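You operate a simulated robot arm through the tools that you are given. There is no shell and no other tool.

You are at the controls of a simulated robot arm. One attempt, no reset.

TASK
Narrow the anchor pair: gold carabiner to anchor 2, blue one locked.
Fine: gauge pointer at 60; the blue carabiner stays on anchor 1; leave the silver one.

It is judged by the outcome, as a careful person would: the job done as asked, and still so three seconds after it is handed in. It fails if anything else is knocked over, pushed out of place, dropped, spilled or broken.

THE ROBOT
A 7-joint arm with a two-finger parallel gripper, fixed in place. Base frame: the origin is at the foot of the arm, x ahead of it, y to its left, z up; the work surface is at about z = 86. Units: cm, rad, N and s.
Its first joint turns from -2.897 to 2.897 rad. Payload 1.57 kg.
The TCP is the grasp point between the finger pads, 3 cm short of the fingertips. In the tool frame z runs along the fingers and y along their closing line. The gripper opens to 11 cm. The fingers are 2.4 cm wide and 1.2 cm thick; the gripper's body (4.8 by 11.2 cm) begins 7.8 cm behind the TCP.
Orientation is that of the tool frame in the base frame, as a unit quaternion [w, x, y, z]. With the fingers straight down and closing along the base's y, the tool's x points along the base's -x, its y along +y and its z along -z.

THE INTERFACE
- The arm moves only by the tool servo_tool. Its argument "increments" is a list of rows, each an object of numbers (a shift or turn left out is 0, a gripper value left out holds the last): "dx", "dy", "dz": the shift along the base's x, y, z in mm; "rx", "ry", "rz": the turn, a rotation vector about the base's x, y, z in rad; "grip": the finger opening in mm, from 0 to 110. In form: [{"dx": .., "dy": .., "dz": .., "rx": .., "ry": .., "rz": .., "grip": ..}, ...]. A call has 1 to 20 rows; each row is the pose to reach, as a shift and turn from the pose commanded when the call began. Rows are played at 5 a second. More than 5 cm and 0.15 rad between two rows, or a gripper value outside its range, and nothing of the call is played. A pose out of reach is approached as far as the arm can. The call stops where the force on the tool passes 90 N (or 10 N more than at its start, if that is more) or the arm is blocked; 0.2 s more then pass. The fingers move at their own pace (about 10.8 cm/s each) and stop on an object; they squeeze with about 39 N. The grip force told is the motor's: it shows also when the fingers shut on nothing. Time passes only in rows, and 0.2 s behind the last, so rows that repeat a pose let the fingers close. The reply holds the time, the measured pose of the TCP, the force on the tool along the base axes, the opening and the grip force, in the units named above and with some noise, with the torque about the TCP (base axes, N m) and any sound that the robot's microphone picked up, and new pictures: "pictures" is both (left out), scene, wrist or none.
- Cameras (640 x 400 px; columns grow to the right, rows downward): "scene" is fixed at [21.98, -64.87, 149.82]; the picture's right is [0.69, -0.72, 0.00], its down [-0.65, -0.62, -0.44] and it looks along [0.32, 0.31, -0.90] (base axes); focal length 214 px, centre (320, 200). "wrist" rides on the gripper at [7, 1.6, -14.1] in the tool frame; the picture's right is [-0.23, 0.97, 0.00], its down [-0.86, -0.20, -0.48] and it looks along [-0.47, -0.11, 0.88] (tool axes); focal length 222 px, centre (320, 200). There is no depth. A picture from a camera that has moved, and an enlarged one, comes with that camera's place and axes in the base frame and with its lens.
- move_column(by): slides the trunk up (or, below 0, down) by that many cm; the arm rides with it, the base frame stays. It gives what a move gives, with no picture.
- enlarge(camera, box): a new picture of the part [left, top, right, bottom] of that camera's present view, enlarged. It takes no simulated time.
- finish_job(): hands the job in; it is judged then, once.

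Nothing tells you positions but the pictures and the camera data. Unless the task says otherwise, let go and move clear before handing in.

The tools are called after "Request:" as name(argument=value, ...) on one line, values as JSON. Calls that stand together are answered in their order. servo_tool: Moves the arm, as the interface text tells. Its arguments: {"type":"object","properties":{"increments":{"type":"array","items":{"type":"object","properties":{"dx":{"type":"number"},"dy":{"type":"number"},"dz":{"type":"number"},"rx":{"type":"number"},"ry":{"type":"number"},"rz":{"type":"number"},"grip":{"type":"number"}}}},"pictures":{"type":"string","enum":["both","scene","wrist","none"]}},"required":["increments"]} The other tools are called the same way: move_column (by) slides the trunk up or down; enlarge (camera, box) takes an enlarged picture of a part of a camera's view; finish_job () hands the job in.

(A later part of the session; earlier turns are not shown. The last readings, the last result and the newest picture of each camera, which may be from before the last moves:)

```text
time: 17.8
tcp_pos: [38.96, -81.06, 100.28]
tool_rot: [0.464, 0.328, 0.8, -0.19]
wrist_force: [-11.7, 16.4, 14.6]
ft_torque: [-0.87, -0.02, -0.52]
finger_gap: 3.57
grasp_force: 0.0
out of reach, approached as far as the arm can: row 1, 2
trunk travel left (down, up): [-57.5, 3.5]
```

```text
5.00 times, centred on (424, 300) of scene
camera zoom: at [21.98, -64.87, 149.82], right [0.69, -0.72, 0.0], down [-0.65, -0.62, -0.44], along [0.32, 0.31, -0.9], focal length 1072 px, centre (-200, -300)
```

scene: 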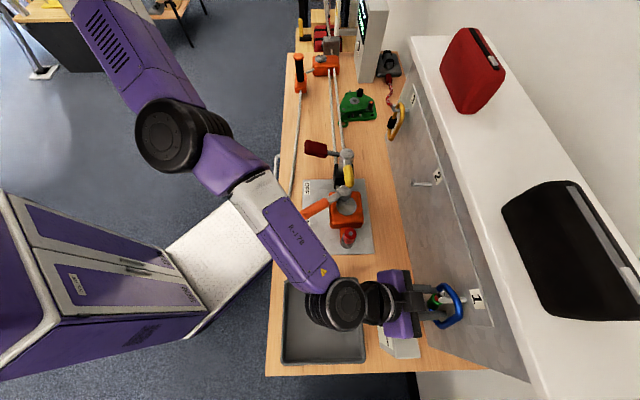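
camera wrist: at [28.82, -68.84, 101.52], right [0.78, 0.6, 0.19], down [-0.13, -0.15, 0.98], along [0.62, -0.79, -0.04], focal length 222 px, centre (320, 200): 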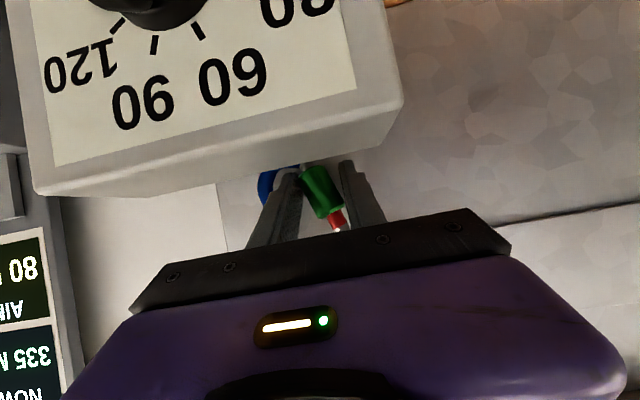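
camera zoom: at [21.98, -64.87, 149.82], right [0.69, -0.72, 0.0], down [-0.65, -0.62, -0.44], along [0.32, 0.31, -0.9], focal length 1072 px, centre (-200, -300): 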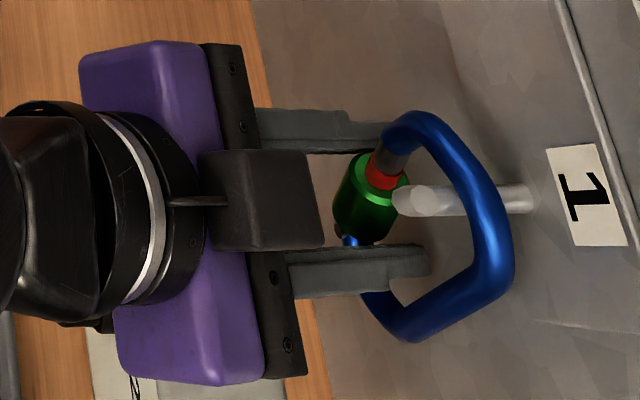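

The arm configuration has drifted to a local limit. I'll try retreating with a slight clockwise yaw toward the arm's natural radial direction.

Request:
servo_tool(increments=[{"dx": -5, "dy": 5, "rz": -0.06}, {"dx": -10, "dy": 10, "rz": -0.12}, {"dx": -10, "dy": 10, "rz": -0.12}], pictures="scene")

Request:
enlarge(camera="scene", box=[360, 260, 488, 340])

```text
time: 18.3
tcp_pos: [38.4, -81.31, 100.11]
tool_rot: [0.462, 0.349, 0.79, -0.203]
wrist_force: [-17.5, 75.2, 39.2]
ft_torque: [-0.54, 0.08, 2.62]
finger_gap: 4.65
grasp_force: 6.4
out of reach, approached as far as the arm can: row 1, 2
trunk travel left (down, up): [-57.5, 3.5]
stopped in row 2: the force on the tool passed its limit at 106 N (the readings are from after the stop); the commanded pose is now the measured one
```

scene: 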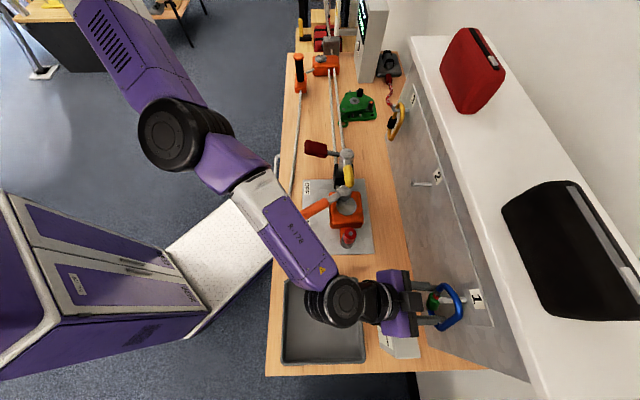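

```text
5.00 times, centred on (424, 300) of scene
camera zoom: at [21.98, -64.87, 149.82], right [0.69, -0.72, 0.0], down [-0.65, -0.62, -0.44], along [0.32, 0.31, -0.9], focal length 1072 px, centre (-200, -300)
```

zoom: 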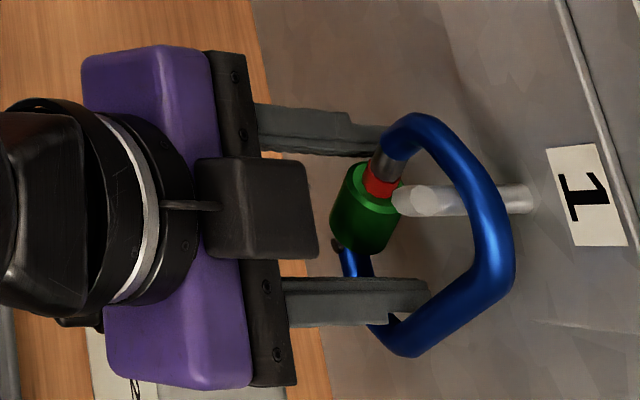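

The commanded pose is re-synced to the measured one. I'll try a small pure retreat along -d with a slight +s shift.

Request:
servo_tool(increments=[{"dx": -3, "dy": 3}, {"dx": -6, "dy": 6}], pictures="none")

Request:
enlarge(camera="scene", box=[360, 260, 488, 340])

```text
time: 18.9
tcp_pos: [37.89, -81.77, 99.89]
tool_rot: [0.463, 0.354, 0.786, -0.206]
wrist_force: [5.1, 5.7, 24.7]
ft_torque: [-0.4, -0.03, 0.11]
finger_gap: 2.88
grasp_force: 0.1
out of reach, approached as far as the arm can: row 2
trunk travel left (down, up): [-57.5, 3.5]
```

```text
5.00 times, centred on (424, 300) of scene
camera zoom: at [21.98, -64.87, 149.82], right [0.69, -0.72, 0.0], down [-0.65, -0.62, -0.44], along [0.32, 0.31, -0.9], focal length 1072 px, centre (-200, -300)
```

zoom: 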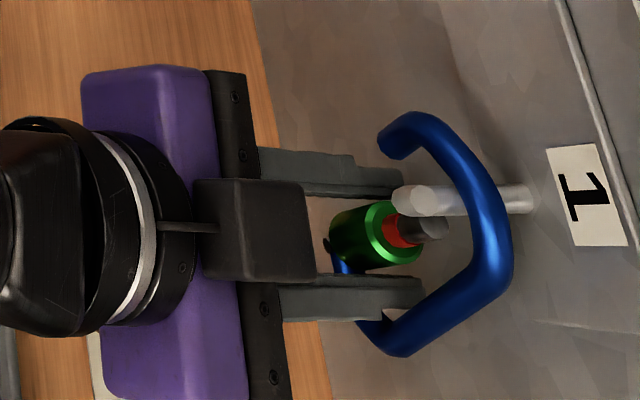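

Now the gate is being pushed inward and the finger presses down on the carabiner's lower curve. I'll move up and toward +s in small steps to relieve it.

Request:
servo_tool(increments=[{"dx": 3, "dy": 3, "dz": 5}, {"dx": 7, "dy": 7, "dz": 10}, {"dx": 10, "dy": 10, "dz": 14}], pictures="none")

Request:
enlarge(camera="scene", box=[360, 260, 488, 340])

```text
time: 19.7
tcp_pos: [37.25, -82.43, 100.46]
tool_rot: [0.451, 0.356, 0.79, -0.212]
wrist_force: [-0.9, 4.1, -2.3]
ft_torque: [-0.35, -0.21, -0.11]
finger_gap: 3.71
grasp_force: 4.7
out of reach, approached as far as the arm can: row 1, 2, 3
trunk travel left (down, up): [-57.5, 3.5]
```

```text
5.00 times, centred on (424, 300) of scene
camera zoom: at [21.98, -64.87, 149.82], right [0.69, -0.72, 0.0], down [-0.65, -0.62, -0.44], along [0.32, 0.31, -0.9], focal length 1072 px, centre (-200, -300)
```

zoom: 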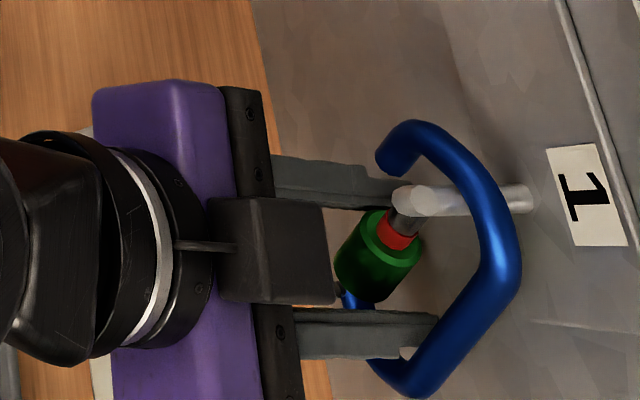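

The tool seems to be near a wrist singularity, since at this shallow pitch it lies along the forearm. I'll pitch the tool down toward vertical in small steps while backing away from the panel.

Request:
servo_tool(increments=[{"dx": -3, "dy": 3, "dz": 2, "rx": 0.035, "ry": 0.035}, {"dx": -6, "dy": 6, "dz": 4, "rx": 0.07, "ry": 0.07}], pictures="none")

Request:
enlarge(camera="scene", box=[360, 260, 488, 340])

```text
time: 20.3
tcp_pos: [38.06, -79.92, 101.13]
tool_rot: [0.419, 0.362, 0.811, -0.188]
wrist_force: [0.6, 0.2, 0.9]
ft_torque: [-0.02, -0.04, 0.06]
finger_gap: 3.62
grasp_force: 0.3
out of reach, approached as far as the arm can: row 1
trunk travel left (down, up): [-57.5, 3.5]
```

```text
5.00 times, centred on (424, 300) of scene
camera zoom: at [21.98, -64.87, 149.82], right [0.69, -0.72, 0.0], down [-0.65, -0.62, -0.44], along [0.32, 0.31, -0.9], focal length 1072 px, centre (-200, -300)
```

zoom: 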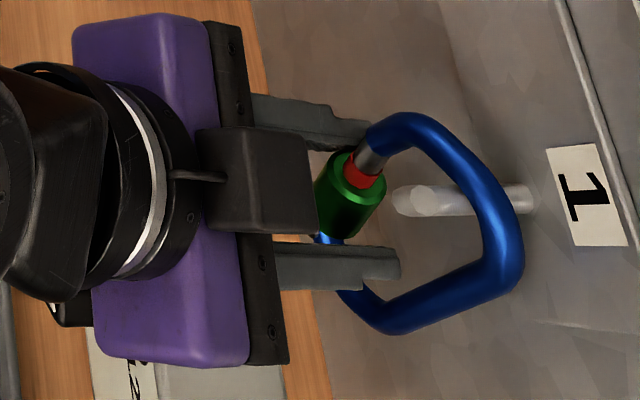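

The arm is responsive again with no contact force, and the gate has closed. Now I'll retreat straight out along -d.

Request:
servo_tool(increments=[{"dx": -7, "dy": 7, "dz": 2, "rx": 0.02, "ry": 0.02, "grip": 40}, {"dx": -14, "dy": 14, "dz": 4, "rx": 0.04, "ry": 0.04, "grip": 40}, {"dx": -21, "dy": 21, "dz": 8, "rx": 0.06, "ry": 0.06, "grip": 40}], pictures="wrist")

Request:
enlarge(camera="scene", box=[360, 260, 488, 340])

```text
time: 21.1
tcp_pos: [35.9, -77.83, 101.98]
tool_rot: [0.381, 0.369, 0.829, -0.176]
wrist_force: [0.0, 0.4, 0.5]
ft_torque: [-0.01, 0.0, 0.0]
finger_gap: 4.02
grasp_force: 0.0
trunk travel left (down, up): [-57.5, 3.5]
camera wrist: at [27.03, -65.23, 105.89], right [0.82, 0.54, 0.17], down [-0.02, -0.27, 0.96], along [0.57, -0.8, -0.21], focal length 222 px, centre (320, 200)
```

wrist: 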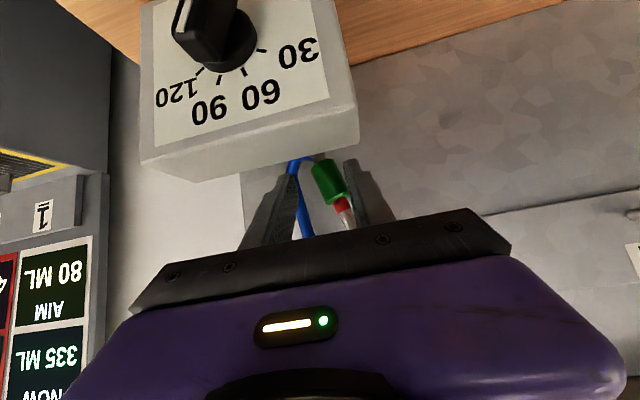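

```text
5.00 times, centred on (424, 300) of scene
camera zoom: at [21.98, -64.87, 149.82], right [0.69, -0.72, 0.0], down [-0.65, -0.62, -0.44], along [0.32, 0.31, -0.9], focal length 1072 px, centre (-200, -300)
```

zoom: 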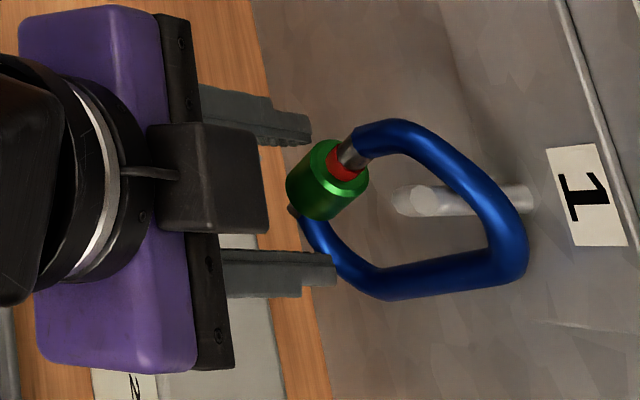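

Request:
enlarge(camera="wrist", box=[250, 130, 410, 250])

Request:
enlarge(camera="scene", box=[410, 270, 474, 330])

```text
3.33 times, centred on (330, 190) of wrist
camera zoom: at [27.03, -65.23, 105.89], right [0.82, 0.54, 0.17], down [-0.02, -0.27, 0.96], along [0.57, -0.8, -0.21], focal length 740 px, centre (287, 233)
```

zoom: 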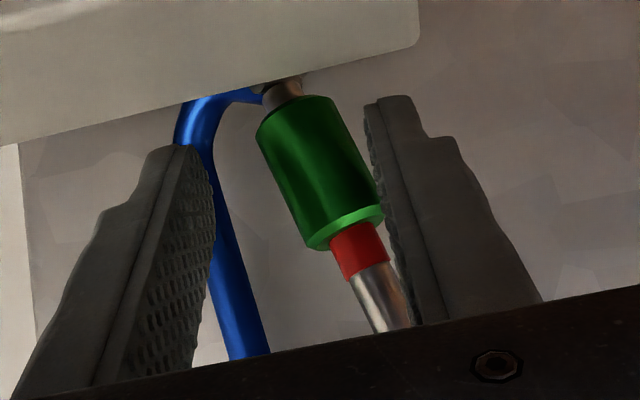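

```text
6.67 times, centred on (442, 300) of scene
camera zoom: at [21.98, -64.87, 149.82], right [0.69, -0.72, 0.0], down [-0.65, -0.62, -0.44], along [0.32, 0.31, -0.9], focal length 1430 px, centre (-493, -467)
```

zoom: 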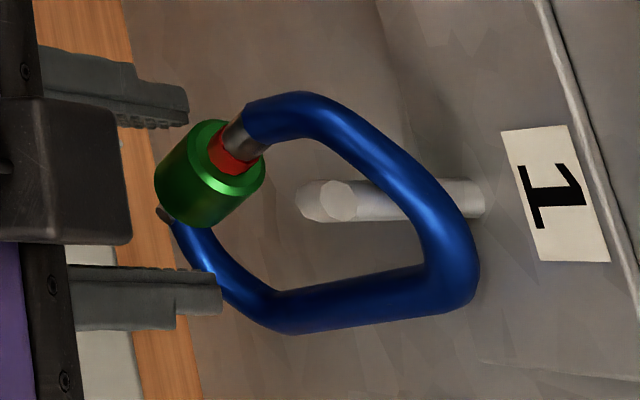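

I'll keep retreating and let the carabiner swing back to rest.

Request:
servo_tool(increments=[{"dx": -12, "dy": 12, "dz": 4}, {"dx": -24, "dy": 24, "dz": 8}, {"dx": -40, "dy": 40, "dz": 14}, {"dx": -55, "dy": 55, "dz": 20}, {"dx": -55, "dy": 55, "dz": 20}, {"dx": -55, "dy": 55, "dz": 20}], pictures="both")

Request:
enlarge(camera="scene", box=[400, 260, 496, 340])

Request:
enlarge(camera="wrist", box=[250, 110, 410, 230])

```text
time: 22.5
tcp_pos: [30.48, -72.33, 104.2]
tool_rot: [0.384, 0.367, 0.829, -0.175]
wrist_force: [-0.2, 0.3, 0.4]
ft_torque: [0.03, -0.02, 0.03]
finger_gap: 3.99
grasp_force: 0.0
trunk travel left (down, up): [-57.5, 3.5]
camera wrist: at [21.57, -59.96, 108.0], right [0.82, 0.54, 0.17], down [-0.02, -0.27, 0.96], along [0.57, -0.8, -0.21], focal length 222 px, centre (320, 200)
```

scene: 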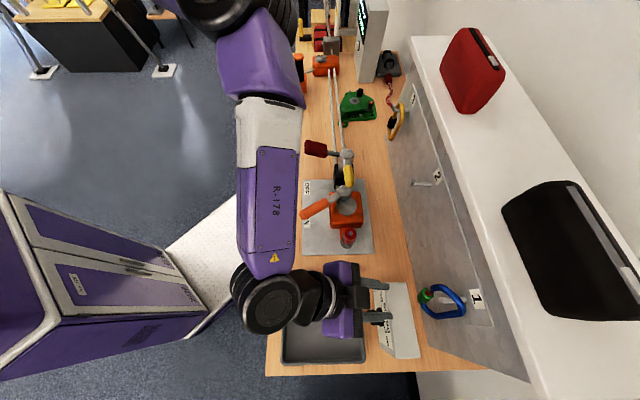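
wrist: 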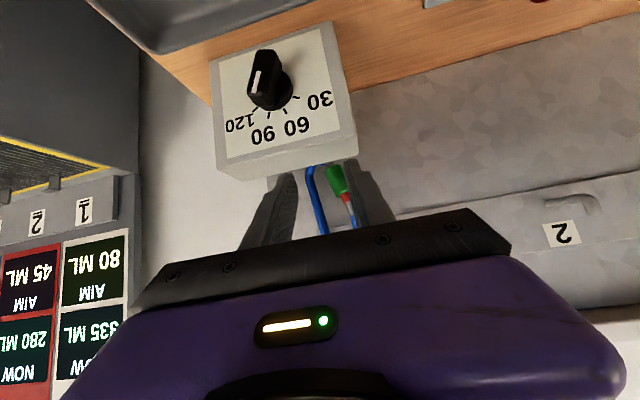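

```text
5.00 times, centred on (448, 300) of scene
camera zoom: at [21.98, -64.87, 149.82], right [0.69, -0.72, 0.0], down [-0.65, -0.62, -0.44], along [0.32, 0.31, -0.9], focal length 1072 px, centre (-320, -300)
```

zoom: 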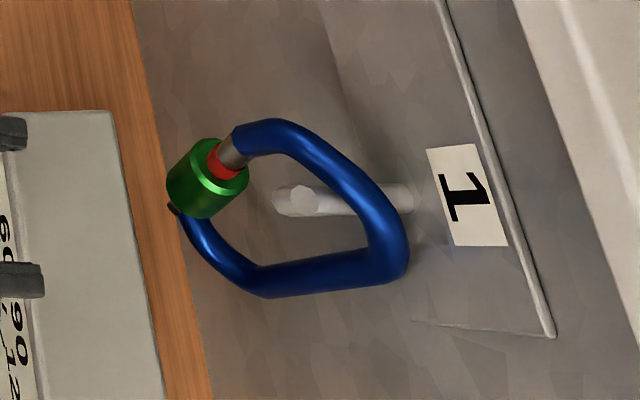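

```text
3.33 times, centred on (330, 170) of wrist
camera zoom: at [21.57, -59.96, 108.0], right [0.82, 0.54, 0.17], down [-0.02, -0.27, 0.96], along [0.57, -0.8, -0.21], focal length 740 px, centre (287, 300)
```

zoom: 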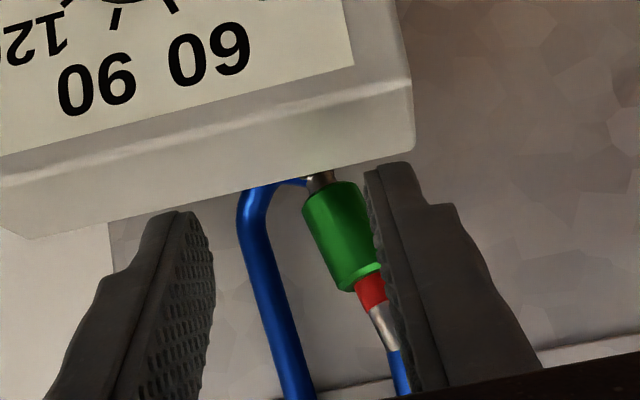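

The blue carabiner hangs freely on anchor 1, just yawed. Before I try its sleeve again I'll do the gauge, using a vertical tool above the knob, which suits the arm better.

Request:
servo_tool(increments=[{"dx": -2, "dy": -4, "dz": 4, "rx": 0.086, "ry": 0.086}, {"dx": -4, "dy": -9, "dz": 8, "rx": 0.173, "ry": 0.173}, {"dx": -6, "dy": -13, "dz": 10, "rx": 0.259, "ry": 0.259}, {"dx": -8, "dy": -18, "dz": 10, "rx": 0.345, "ry": 0.345}, {"dx": -11, "dy": -23, "dz": 10, "rx": 0.432, "ry": 0.432}, {"dx": -13, "dy": -28, "dz": 10, "rx": 0.518, "ry": 0.518}, {"dx": -15, "dy": -32, "dz": 10, "rx": 0.604, "ry": 0.604}, {"dx": -15, "dy": -32, "dz": 10, "rx": 0.604, "ry": 0.604}], pictures="both")

Request:
enlarge(camera="wrist", box=[250, 110, 410, 230])

Request:
enlarge(camera="scene", box=[400, 260, 496, 340])

```text
time: 24.3
tcp_pos: [29.16, -72.5, 104.72]
tool_rot: [-0.002, 0.396, 0.918, -0.025]
wrist_force: [0.0, -0.2, -0.9]
ft_torque: [-0.03, 0.04, -0.02]
finger_gap: 4.01
grasp_force: 0.0
out of reach, approached as far as the arm can: row 6, 7, 8
trunk travel left (down, up): [-57.5, 3.5]
camera wrist: at [25.87, -65.69, 118.75], right [0.86, 0.5, -0.04], down [0.45, -0.74, 0.5], along [0.22, -0.45, -0.87], focal length 222 px, centre (320, 200)
```

scene: 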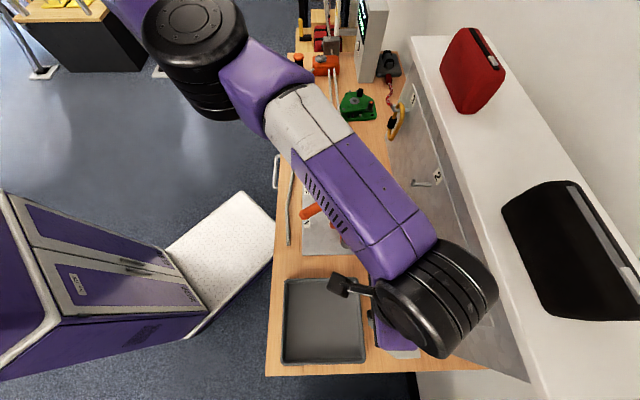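
wrist: 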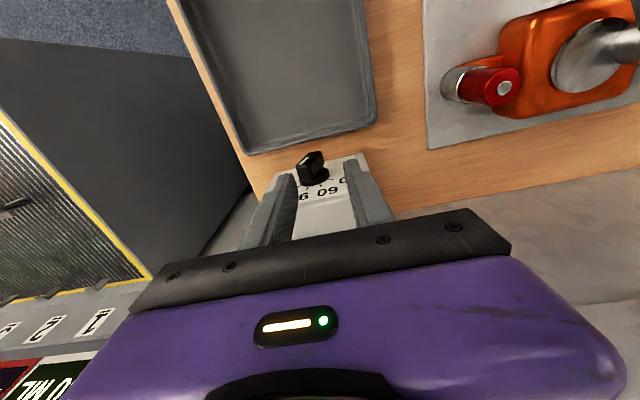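

```text
3.33 times, centred on (330, 170) of wrist
camera zoom: at [25.87, -65.69, 118.75], right [0.86, 0.5, -0.04], down [0.45, -0.74, 0.5], along [0.22, -0.45, -0.87], focal length 740 px, centre (287, 300)
```

zoom: 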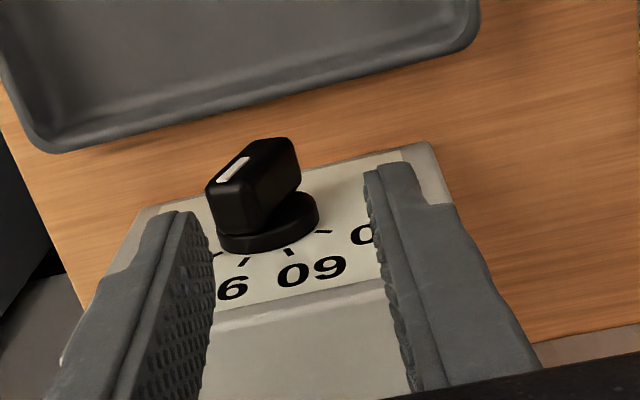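

```text
5.00 times, centred on (448, 300) of scene
camera zoom: at [21.98, -64.87, 149.82], right [0.69, -0.72, 0.0], down [-0.65, -0.62, -0.44], along [0.32, 0.31, -0.9], focal length 1072 px, centre (-320, -300)
```

zoom: 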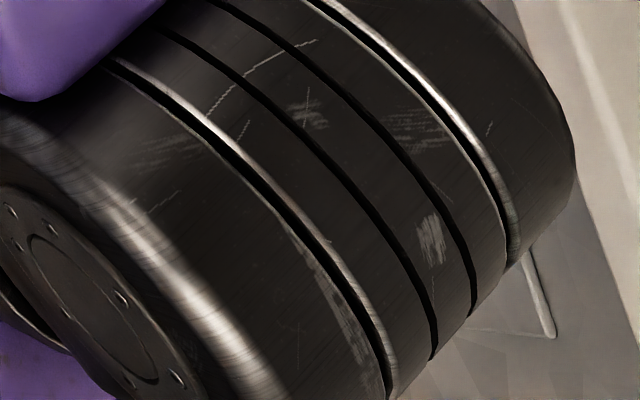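

The vertical pose is short of the knob by a few centimetres at this column height. I'll back off, lower the column for better reach near the table, and approach the knob again.

Request:
servo_tool(increments=[{"dx": -10, "dy": 10, "dz": 10}, {"dx": -20, "dy": 20, "dz": 20}, {"dx": -35, "dy": 35, "dz": 30}, {"dx": -35, "dy": 35, "dz": 30}], pictures="none")

Request:
enlarge(camera="scene", box=[400, 260, 496, 340])

```text
time: 25.3
tcp_pos: [25.65, -69.03, 107.79]
tool_rot: [-0.002, 0.396, 0.918, -0.024]
wrist_force: [-0.6, -1.0, 0.7]
ft_torque: [-0.01, 0.0, -0.01]
finger_gap: 3.99
grasp_force: 0.1
trunk travel left (down, up): [-57.5, 3.5]
```

```text
5.00 times, centred on (448, 300) of scene
camera zoom: at [21.98, -64.87, 149.82], right [0.69, -0.72, 0.0], down [-0.65, -0.62, -0.44], along [0.32, 0.31, -0.9], focal length 1072 px, centre (-320, -300)
```

zoom: 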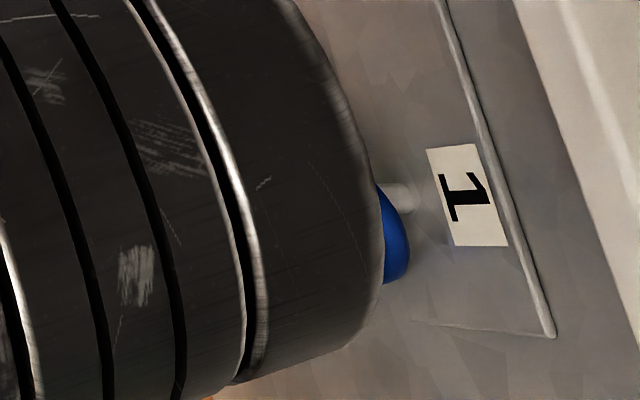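

Request:
move_column(by=-10)

Request:
servo_tool(increments=[{"dx": 3, "dy": -20, "rx": -0.01}, {"dx": 6, "dy": -40, "rx": -0.02}, {"dx": 12, "dy": -50, "rx": -0.02}, {"dx": 12, "dy": -50, "rx": -0.02}], pictures="both")

```text
time: 26.6
tcp_pos: [25.63, -68.91, 97.86]
tool_rot: [-0.002, 0.397, 0.918, -0.025]
wrist_force: [0.1, -0.3, -0.2]
ft_torque: [-0.03, 0.0, 0.0]
finger_gap: 4.0
grasp_force: 0.1
trunk travel left (down, up): [-47.5, 13.5]
```

```text
time: 27.6
tcp_pos: [26.96, -73.36, 97.89]
tool_rot: [0.002, 0.396, 0.918, -0.034]
wrist_force: [0.1, -0.5, -0.8]
ft_torque: [-0.01, 0.0, 0.05]
finger_gap: 4.0
grasp_force: 0.0
out of reach, approached as far as the arm can: row 3, 4
trunk travel left (down, up): [-47.5, 13.5]
camera wrist: at [23.74, -66.27, 111.61], right [0.86, 0.5, -0.05], down [0.45, -0.73, 0.52], along [0.22, -0.47, -0.85], focal length 222 px, centre (320, 200)
```

scene: 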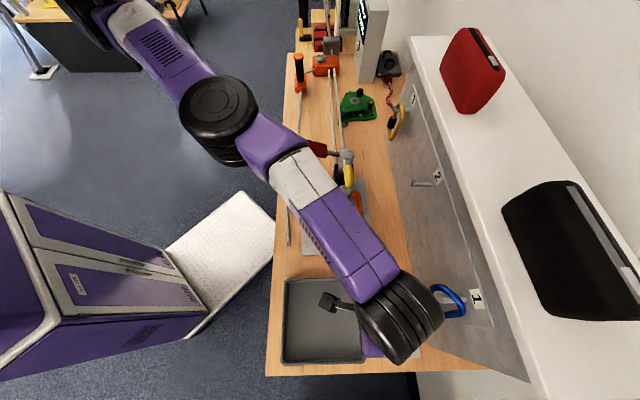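
wrist: 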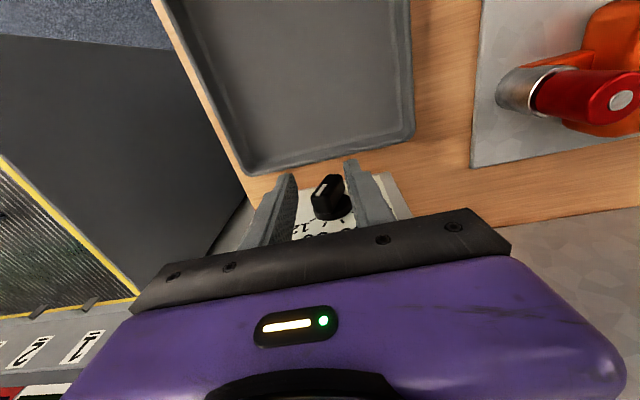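

The arm still stops at about 78 cm radius in this tool yaw, so a wrist joint may be the limit. I'll test by yawing the tool clockwise and then reaching forward.

Request:
servo_tool(increments=[{"rz": -0.1}, {"rz": -0.2}, {"rz": -0.3}, {"dx": 7, "dy": -7, "rz": -0.3}, {"dx": 14, "dy": -14, "rz": -0.3}], pictures="scene")

```text
time: 28.8
tcp_pos: [27.83, -73.18, 97.73]
tool_rot: [-0.003, 0.53, 0.847, -0.034]
wrist_force: [0.4, -0.1, 0.3]
ft_torque: [-0.01, -0.03, 0.01]
finger_gap: 3.97
grasp_force: 0.1
out of reach, approached as far as the arm can: row 3, 4, 5
trunk travel left (down, up): [-47.5, 13.5]
```

scene: 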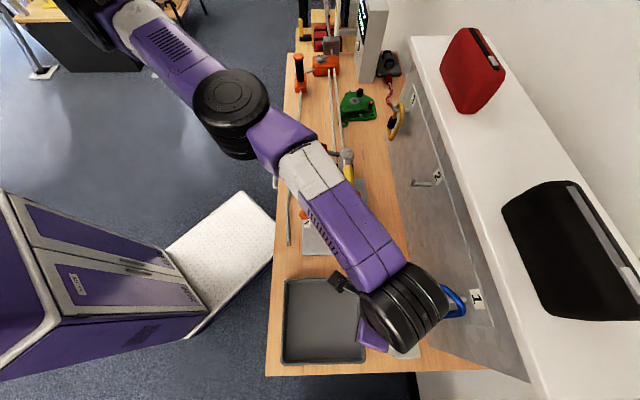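

Yaw isn't the limit. Pitched tool poses reached further earlier, and the pitch angle doesn't matter for gripping this knob as long as the pads sit either side of the bar. I'll lift, restore the yaw and pitch about 30°.

Request:
servo_tool(increments=[{"dx": -7, "dy": 7, "dz": 20, "rz": 0.05}, {"dx": -14, "dy": 14, "dz": 40, "rz": 0.15}, {"dx": -21, "dy": 21, "dz": 60, "rz": 0.25}, {"dx": -21, "dy": 21, "dz": 60, "rz": 0.32}], pictures="none")

Request:
servo_tool(increments=[{"rx": -0.09, "ry": -0.09}, {"rx": -0.18, "ry": -0.18}, {"rx": -0.27, "ry": -0.27}, {"rx": -0.36, "ry": -0.36}, {"rx": -0.36, "ry": -0.36}], pictures="both")

```text
time: 29.8
tcp_pos: [25.76, -70.96, 103.71]
tool_rot: [0.002, 0.386, 0.922, -0.035]
wrist_force: [-0.4, 0.0, -0.9]
ft_torque: [0.04, 0.03, -0.02]
finger_gap: 3.99
grasp_force: 0.0
trunk travel left (down, up): [-47.5, 13.5]
```

```text
time: 31.0
tcp_pos: [25.74, -70.98, 103.72]
tool_rot: [0.236, 0.38, 0.885, -0.128]
wrist_force: [-0.4, 0.6, 0.0]
ft_torque: [-0.03, 0.0, -0.02]
finger_gap: 4.01
grasp_force: 0.0
trunk travel left (down, up): [-47.5, 13.5]
camera wrist: at [18.19, -59.84, 112.16], right [0.85, 0.52, 0.07], down [0.21, -0.46, 0.86], along [0.48, -0.72, -0.51], focal length 222 px, centre (320, 200)
```

scene: 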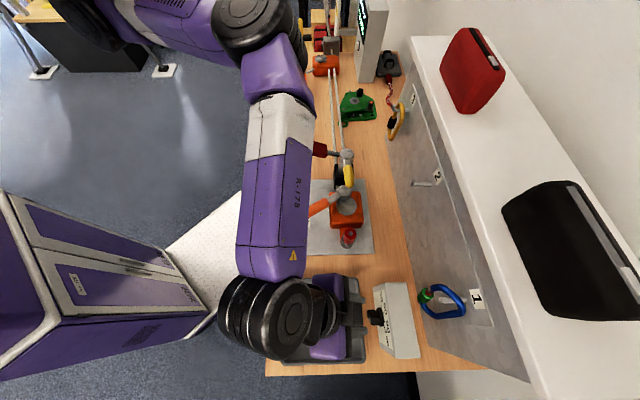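
wrist: 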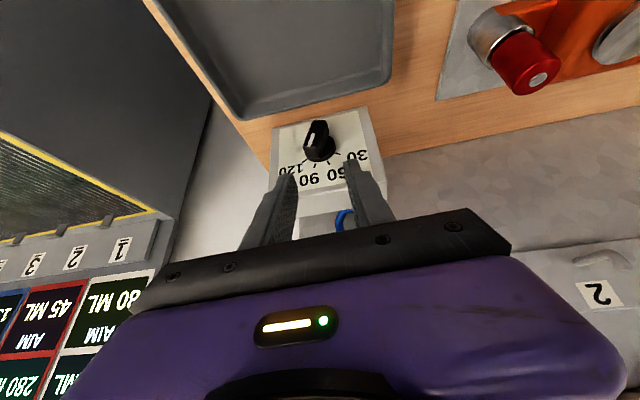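

Good: no limits in this pose, and the knob is clearly visible. I'll enlarge it to locate it precisely.

Request:
enlarge(camera="wrist", box=[260, 90, 400, 190])

Request:
enlarge(camera="scene", box=[350, 270, 430, 370])

Request:
enlarge(camera="scene", box=[400, 260, 496, 340])

```text
4.00 times, centred on (330, 140) of wrist
camera zoom: at [18.19, -59.84, 112.16], right [0.85, 0.52, 0.07], down [0.21, -0.46, 0.86], along [0.48, -0.72, -0.51], focal length 888 px, centre (280, 440)
```

zoom: 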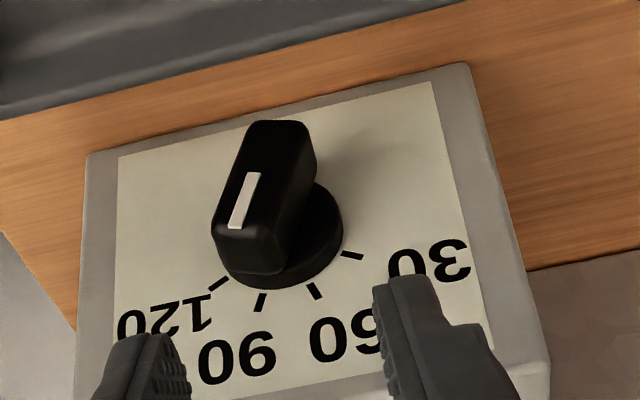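

```text
4.00 times, centred on (390, 320) of scene
camera zoom: at [21.98, -64.87, 149.82], right [0.69, -0.72, 0.0], down [-0.65, -0.62, -0.44], along [0.32, 0.31, -0.9], focal length 858 px, centre (40, -280)
```

zoom: 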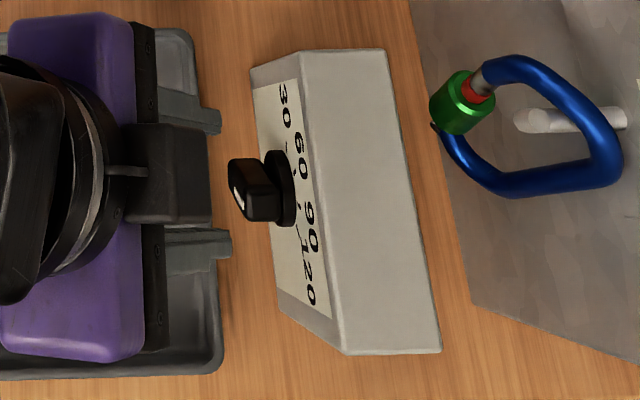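

```text
5.00 times, centred on (448, 300) of scene
camera zoom: at [21.98, -64.87, 149.82], right [0.69, -0.72, 0.0], down [-0.65, -0.62, -0.44], along [0.32, 0.31, -0.9], focal length 1072 px, centre (-320, -300)
```

zoom: 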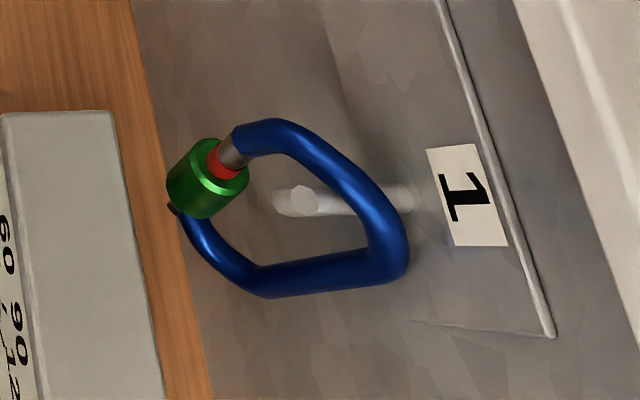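

Knob centre is at s≈-33.1, z≈92.2, with the bar tilted about 16° toward -s. I'll roll the tool to match the bar and move just above it.

Request:
servo_tool(increments=[{"dx": 4, "dy": -8, "dz": -5, "rx": 0.062, "ry": -0.062}, {"dx": 8, "dy": -16, "dz": -15, "rx": 0.124, "ry": -0.124}, {"dx": 14, "dy": -28, "dz": -30, "rx": 0.186, "ry": -0.186}, {"dx": 20, "dy": -40, "dz": -47, "rx": 0.2475, "ry": -0.2475}, {"dx": 20, "dy": -40, "dz": -47, "rx": 0.2475, "ry": -0.2475}], pictures="both")

Request:
enlarge(camera="wrist", box=[240, 100, 400, 220])

Request:
enlarge(camera="scene", box=[340, 290, 420, 350])

```text
time: 32.2
tcp_pos: [28.2, -74.35, 99.15]
tool_rot: [0.294, 0.419, 0.858, 0.031]
wrist_force: [0.0, 0.2, 0.4]
ft_torque: [0.0, 0.02, 0.03]
finger_gap: 3.99
grasp_force: 0.1
out of reach, approached as far as the arm can: row 4, 5
trunk travel left (down, up): [-47.5, 13.5]
camera wrist: at [18.42, -65.38, 107.89], right [0.79, 0.46, 0.4], down [0.01, -0.67, 0.74], along [0.61, -0.58, -0.53], focal length 222 px, centre (320, 200)
```

scene: 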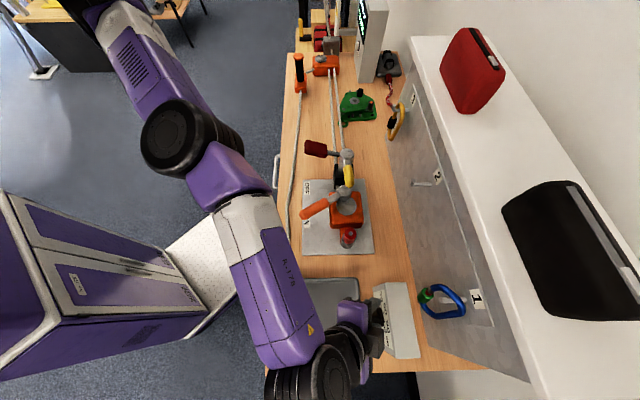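
wrist: 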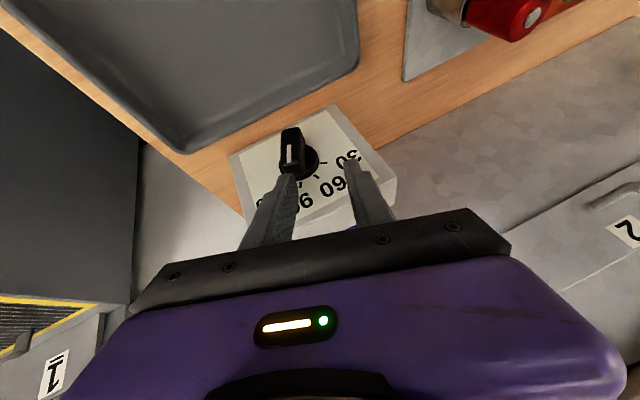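

```text
3.33 times, centred on (320, 160) of wrist
camera zoom: at [18.42, -65.38, 107.89], right [0.79, 0.46, 0.4], down [0.01, -0.67, 0.74], along [0.61, -0.58, -0.53], focal length 740 px, centre (320, 333)
```

zoom: 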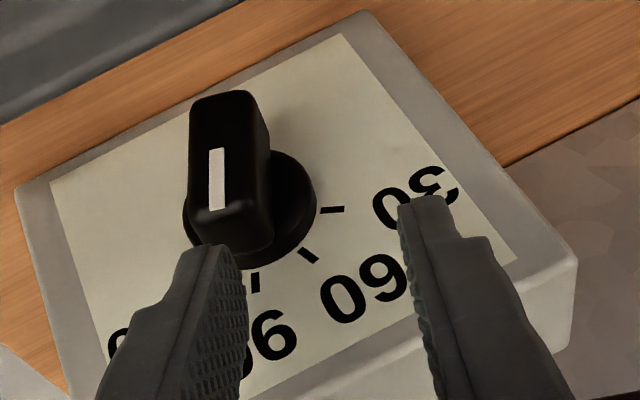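

```text
6.67 times, centred on (380, 320) of scene
camera zoom: at [21.98, -64.87, 149.82], right [0.69, -0.72, 0.0], down [-0.65, -0.62, -0.44], along [0.32, 0.31, -0.9], focal length 1430 px, centre (-80, -600)
```

zoom: 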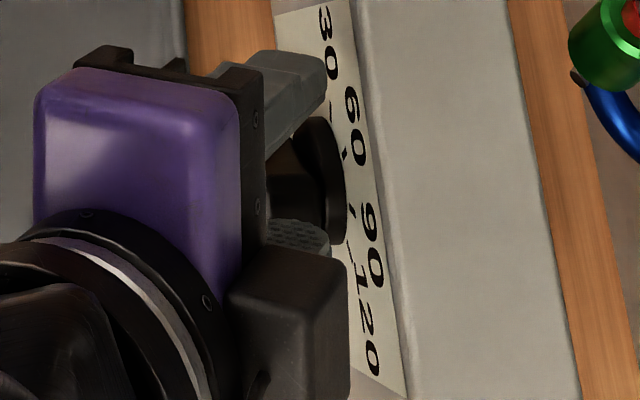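

The arm was at a limit rolling that way. Since the target angle leans the other way, I'll roll the tool to the 60 direction (+20°), straddle the bar with wider fingers, and let the parallel pads align it.

Request:
servo_tool(increments=[{"dz": 10, "rx": -0.09, "ry": 0.09, "grip": 58}, {"dz": 20, "rx": -0.18, "ry": 0.18, "grip": 58}, {"dz": 20, "rx": -0.27, "ry": 0.27, "grip": 58}, {"dz": 20, "rx": -0.36, "ry": 0.36, "grip": 58}, {"dz": 20, "rx": -0.447, "ry": 0.447, "grip": 58}, {"dz": 20, "rx": -0.447, "ry": 0.447, "grip": 58}], pictures="both")

Request:
enlarge(camera="wrist", box=[240, 100, 400, 220])

```text
time: 33.6
tcp_pos: [27.95, -74.47, 101.17]
tool_rot: [0.183, 0.339, 0.888, -0.253]
wrist_force: [-1.2, 0.5, 0.0]
ft_torque: [0.03, -0.04, -0.01]
finger_gap: 5.84
grasp_force: 0.0
trunk travel left (down, up): [-47.5, 13.5]
camera wrist: at [22.03, -61.67, 108.4], right [0.84, 0.51, -0.2], down [0.39, -0.29, 0.87], along [0.39, -0.81, -0.44], focal length 222 px, centre (320, 200)
```

scene: 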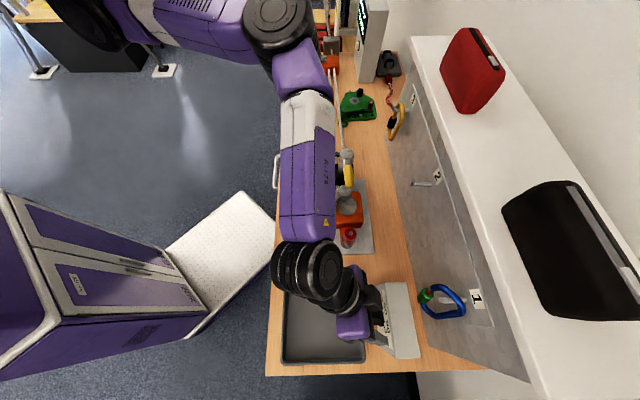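
wrist: 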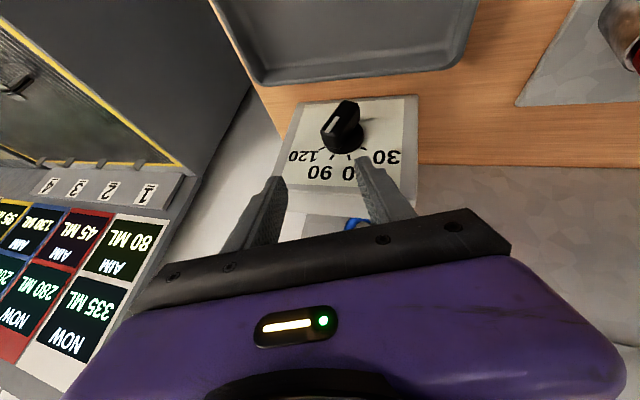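

```text
3.33 times, centred on (320, 160) of wrist
camera zoom: at [22.03, -61.67, 108.4], right [0.84, 0.51, -0.2], down [0.39, -0.29, 0.87], along [0.39, -0.81, -0.44], focal length 740 px, centre (320, 333)
```

zoom: 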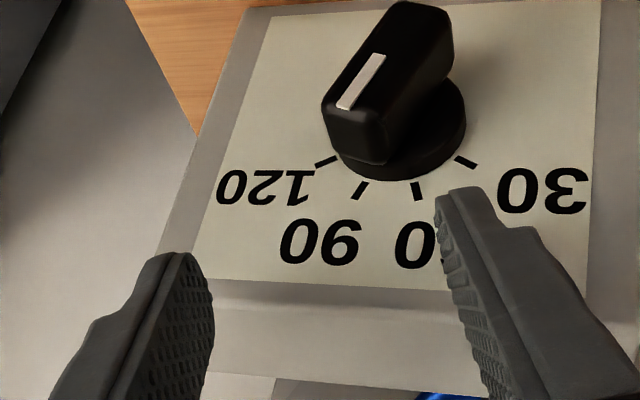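

Roll reached at about 19–20°. I'll descend over the knob in two stages.

Request:
servo_tool(increments=[{"dx": 1, "dy": 1, "dz": -20, "rx": -0.014, "ry": 0.014}, {"dx": 1, "dy": 1, "dz": -40, "rx": -0.014, "ry": 0.014}, {"dx": 1, "dy": 1, "dz": -52, "rx": -0.014, "ry": 0.014}, {"dx": 1, "dy": 1, "dz": -52, "rx": -0.014, "ry": 0.014}], pictures="both")

Request:
enlarge(camera="wrist", box=[240, 100, 400, 220])

Request:
enlarge(camera="scene", box=[340, 290, 420, 350])

```text
time: 34.6
tcp_pos: [28.23, -74.24, 95.72]
tool_rot: [0.18, 0.336, 0.887, -0.26]
wrist_force: [-0.6, 0.1, -0.6]
ft_torque: [0.02, 0.03, 0.02]
finger_gap: 5.82
grasp_force: 0.0
trunk travel left (down, up): [-47.5, 13.5]
camera wrist: at [22.3, -61.51, 103.03], right [0.83, 0.51, -0.22], down [0.4, -0.28, 0.87], along [0.38, -0.82, -0.43], focal length 222 px, centre (320, 200)
```

scene: 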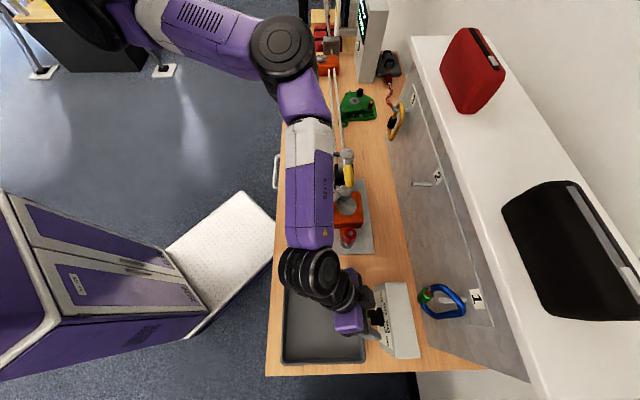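
wrist: 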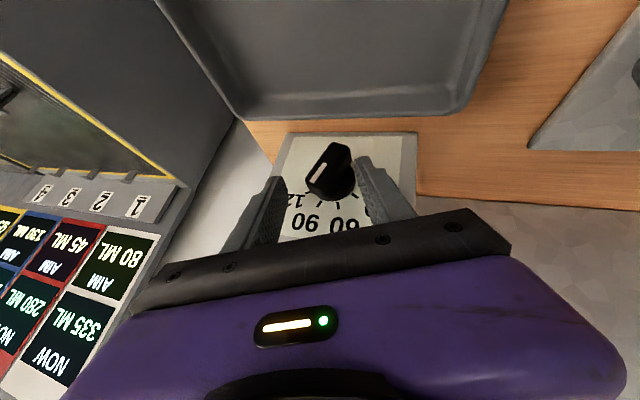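

```text
3.33 times, centred on (320, 160) of wrist
camera zoom: at [22.3, -61.51, 103.03], right [0.83, 0.51, -0.22], down [0.4, -0.28, 0.87], along [0.38, -0.82, -0.43], focal length 740 px, centre (320, 333)
```

zoom: 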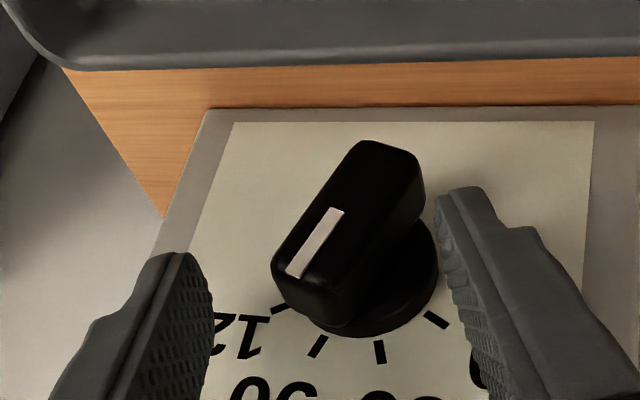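

```text
6.67 times, centred on (380, 320) of scene
camera zoom: at [21.98, -64.87, 149.82], right [0.69, -0.72, 0.0], down [-0.65, -0.62, -0.44], along [0.32, 0.31, -0.9], focal length 1430 px, centre (-80, -600)
```

zoom: 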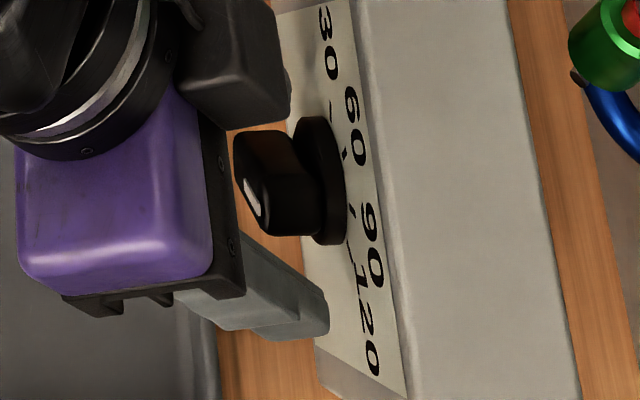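

Request:
servo_tool(increments=[{"dx": -0.7, "dy": -0.7, "dz": -10}, {"dx": -1.4, "dy": -1.4, "dz": -20}, {"dx": -1.4, "dy": -1.4, "dz": -26}, {"dx": -1.4, "dy": -1.4, "dz": -26}], pictures="none")

Request:
enlarge(camera="wrist", box=[240, 130, 400, 250])

Request:
enlarge(camera="scene", box=[340, 290, 420, 350])

```text
time: 35.6
tcp_pos: [27.95, -74.42, 93.39]
tool_rot: [0.18, 0.337, 0.887, -0.261]
wrist_force: [-0.4, 0.2, 0.1]
ft_torque: [0.03, 0.02, 0.01]
finger_gap: 5.78
grasp_force: 0.0
trunk travel left (down, up): [-47.5, 13.5]
```

```text
3.33 times, centred on (320, 190) of wrist
camera zoom: at [22.15, -61.64, 100.59], right [0.83, 0.51, -0.22], down [0.4, -0.28, 0.87], along [0.38, -0.82, -0.43], focal length 740 px, centre (320, 233)
```

zoom: 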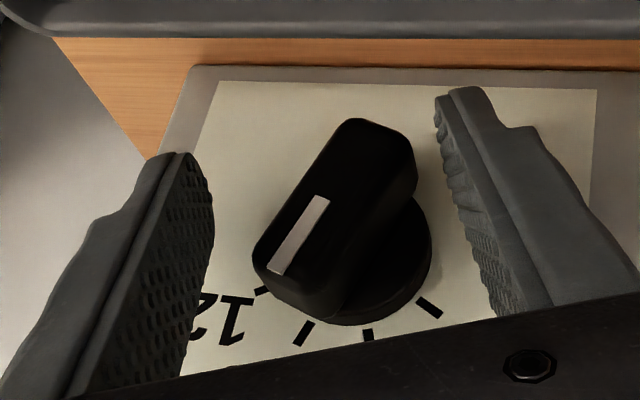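

```text
6.67 times, centred on (380, 320) of scene
camera zoom: at [21.98, -64.87, 149.82], right [0.69, -0.72, 0.0], down [-0.65, -0.62, -0.44], along [0.32, 0.31, -0.9], focal length 1430 px, centre (-80, -600)
```

zoom: 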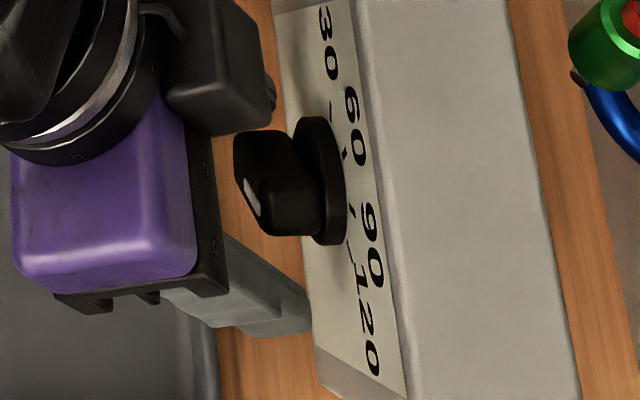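

The bar is centred between the fingers. I'll close gradually to rotate it into alignment.

Request:
servo_tool(increments=[{"grip": 48}, {"grip": 40}, {"grip": 34}, {"grip": 28}, {"grip": 28}], pictures="none")

Request:
enlarge(camera="wrist", box=[240, 130, 400, 250])

```text
time: 36.8
tcp_pos: [27.99, -74.54, 93.45]
tool_rot: [0.179, 0.337, 0.887, -0.261]
wrist_force: [-0.8, 3.1, -0.5]
ft_torque: [0.07, -0.02, 0.01]
finger_gap: 2.94
grasp_force: 0.9
trunk travel left (down, up): [-47.5, 13.5]
```

```text
3.33 times, centred on (320, 190) of wrist
camera zoom: at [22.09, -61.64, 100.67], right [0.83, 0.5, -0.22], down [0.4, -0.28, 0.87], along [0.38, -0.82, -0.43], focal length 740 px, centre (320, 233)
```

zoom: 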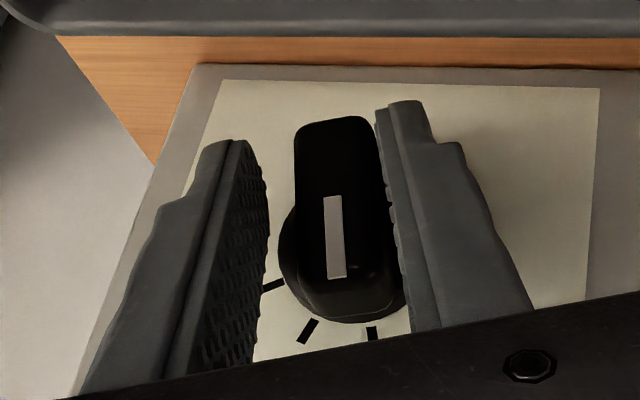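

The knob turned easily. The bar is a little nearer the right finger, so I'll re-centre by about 4 mm along the closing line, then close onto it.

Request:
servo_tool(increments=[{"dx": 1.5, "dy": 1.5, "dz": -0.7, "grip": 29}, {"dx": 3, "dy": 3, "dz": -1.4, "grip": 29}, {"dx": 3, "dy": 3, "dz": -1.4, "grip": 24}, {"dx": 3, "dy": 3, "dz": -1.4, "grip": 20}, {"dx": 3, "dy": 3, "dz": -1.4, "grip": 20}], pictures="none")

Request:
enlarge(camera="wrist", box=[240, 130, 400, 250])

```text
time: 38.0
tcp_pos: [28.36, -74.27, 93.11]
tool_rot: [0.179, 0.337, 0.887, -0.261]
wrist_force: [-2.0, -3.1, 3.1]
ft_torque: [-0.05, 0.03, 0.03]
finger_gap: 2.46
grasp_force: 2.2
trunk travel left (down, up): [-47.5, 13.5]
```

```text
3.33 times, centred on (320, 190) of wrist
camera zoom: at [22.42, -61.39, 100.37], right [0.83, 0.5, -0.22], down [0.4, -0.28, 0.87], along [0.38, -0.82, -0.43], focal length 740 px, centre (320, 233)
```

zoom: 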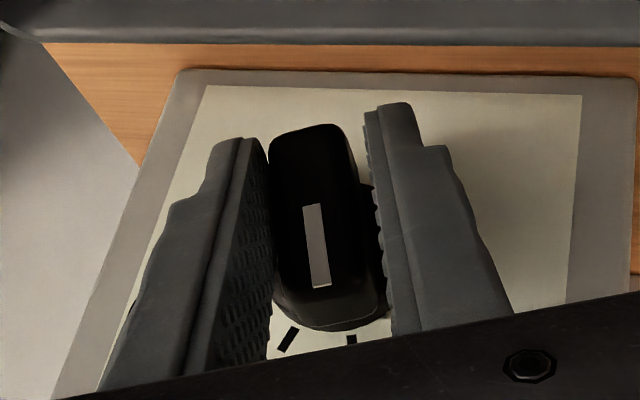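

Request:
servo_tool(increments=[{"dx": -0.7, "dy": -0.7, "dz": 0.3, "grip": 22}, {"dx": -1.2, "dy": -1.2, "dz": 0.5, "grip": 19}, {"dx": -1.2, "dy": -1.2, "dz": 0.5, "grip": 16}, {"dx": -1.2, "dy": -1.2, "dz": 0.5, "grip": 16}], pictures="none")

Request:
enlarge(camera="wrist", box=[240, 130, 400, 250])

Request:
enlarge(camera="scene", box=[340, 270, 430, 370])

```text
time: 39.0
tcp_pos: [27.98, -74.2, 93.16]
tool_rot: [0.18, 0.338, 0.886, -0.262]
wrist_force: [-3.0, -5.0, 2.2]
ft_torque: [0.0, 0.04, -0.05]
finger_gap: 2.14
grasp_force: 2.7
trunk travel left (down, up): [-47.5, 13.5]
```

```text
3.33 times, centred on (320, 190) of wrist
camera zoom: at [22.24, -61.41, 100.39], right [0.83, 0.5, -0.22], down [0.4, -0.28, 0.87], along [0.38, -0.82, -0.43], focal length 740 px, centre (320, 233)
```

zoom: 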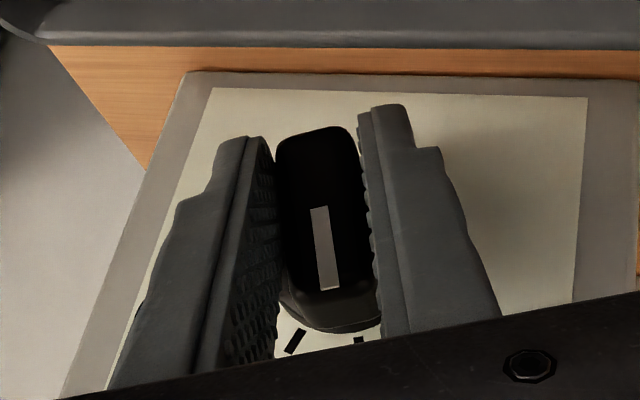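

```text
4.00 times, centred on (385, 320) of scene
camera zoom: at [21.98, -64.87, 149.82], right [0.69, -0.72, 0.0], down [-0.65, -0.62, -0.44], along [0.32, 0.31, -0.9], focal length 858 px, centre (60, -280)
```

zoom: 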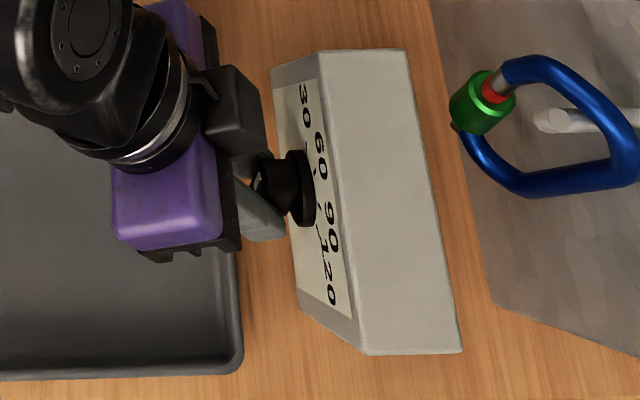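

The pointer measures about 20° toward +s, which is the 60 tick, and the box has not moved. I'll give a brief firm squeeze to align, then open and lift clear to check.

Request:
servo_tool(increments=[{"grip": 12}, {"grip": 12}, {"grip": 12}, {"grip": 40}, {"grip": 58}, {"grip": 58}], pictures="none")

Request:
enlarge(camera="wrist", box=[240, 130, 400, 250])

```text
time: 40.4
tcp_pos: [28.13, -74.27, 93.07]
tool_rot: [0.18, 0.337, 0.887, -0.261]
wrist_force: [-0.7, 0.2, 0.0]
ft_torque: [-0.01, 0.0, 0.0]
finger_gap: 5.8
grasp_force: 0.1
trunk travel left (down, up): [-47.5, 13.5]
```

```text
3.33 times, centred on (320, 190) of wrist
camera zoom: at [22.28, -61.39, 100.36], right [0.83, 0.51, -0.22], down [0.4, -0.28, 0.87], along [0.38, -0.82, -0.44], focal length 740 px, centre (320, 233)
```

zoom: 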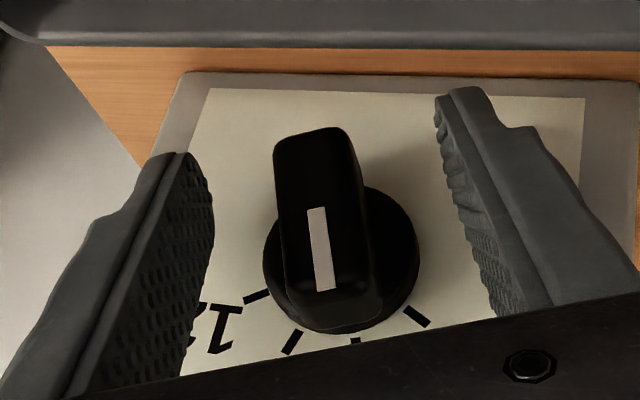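

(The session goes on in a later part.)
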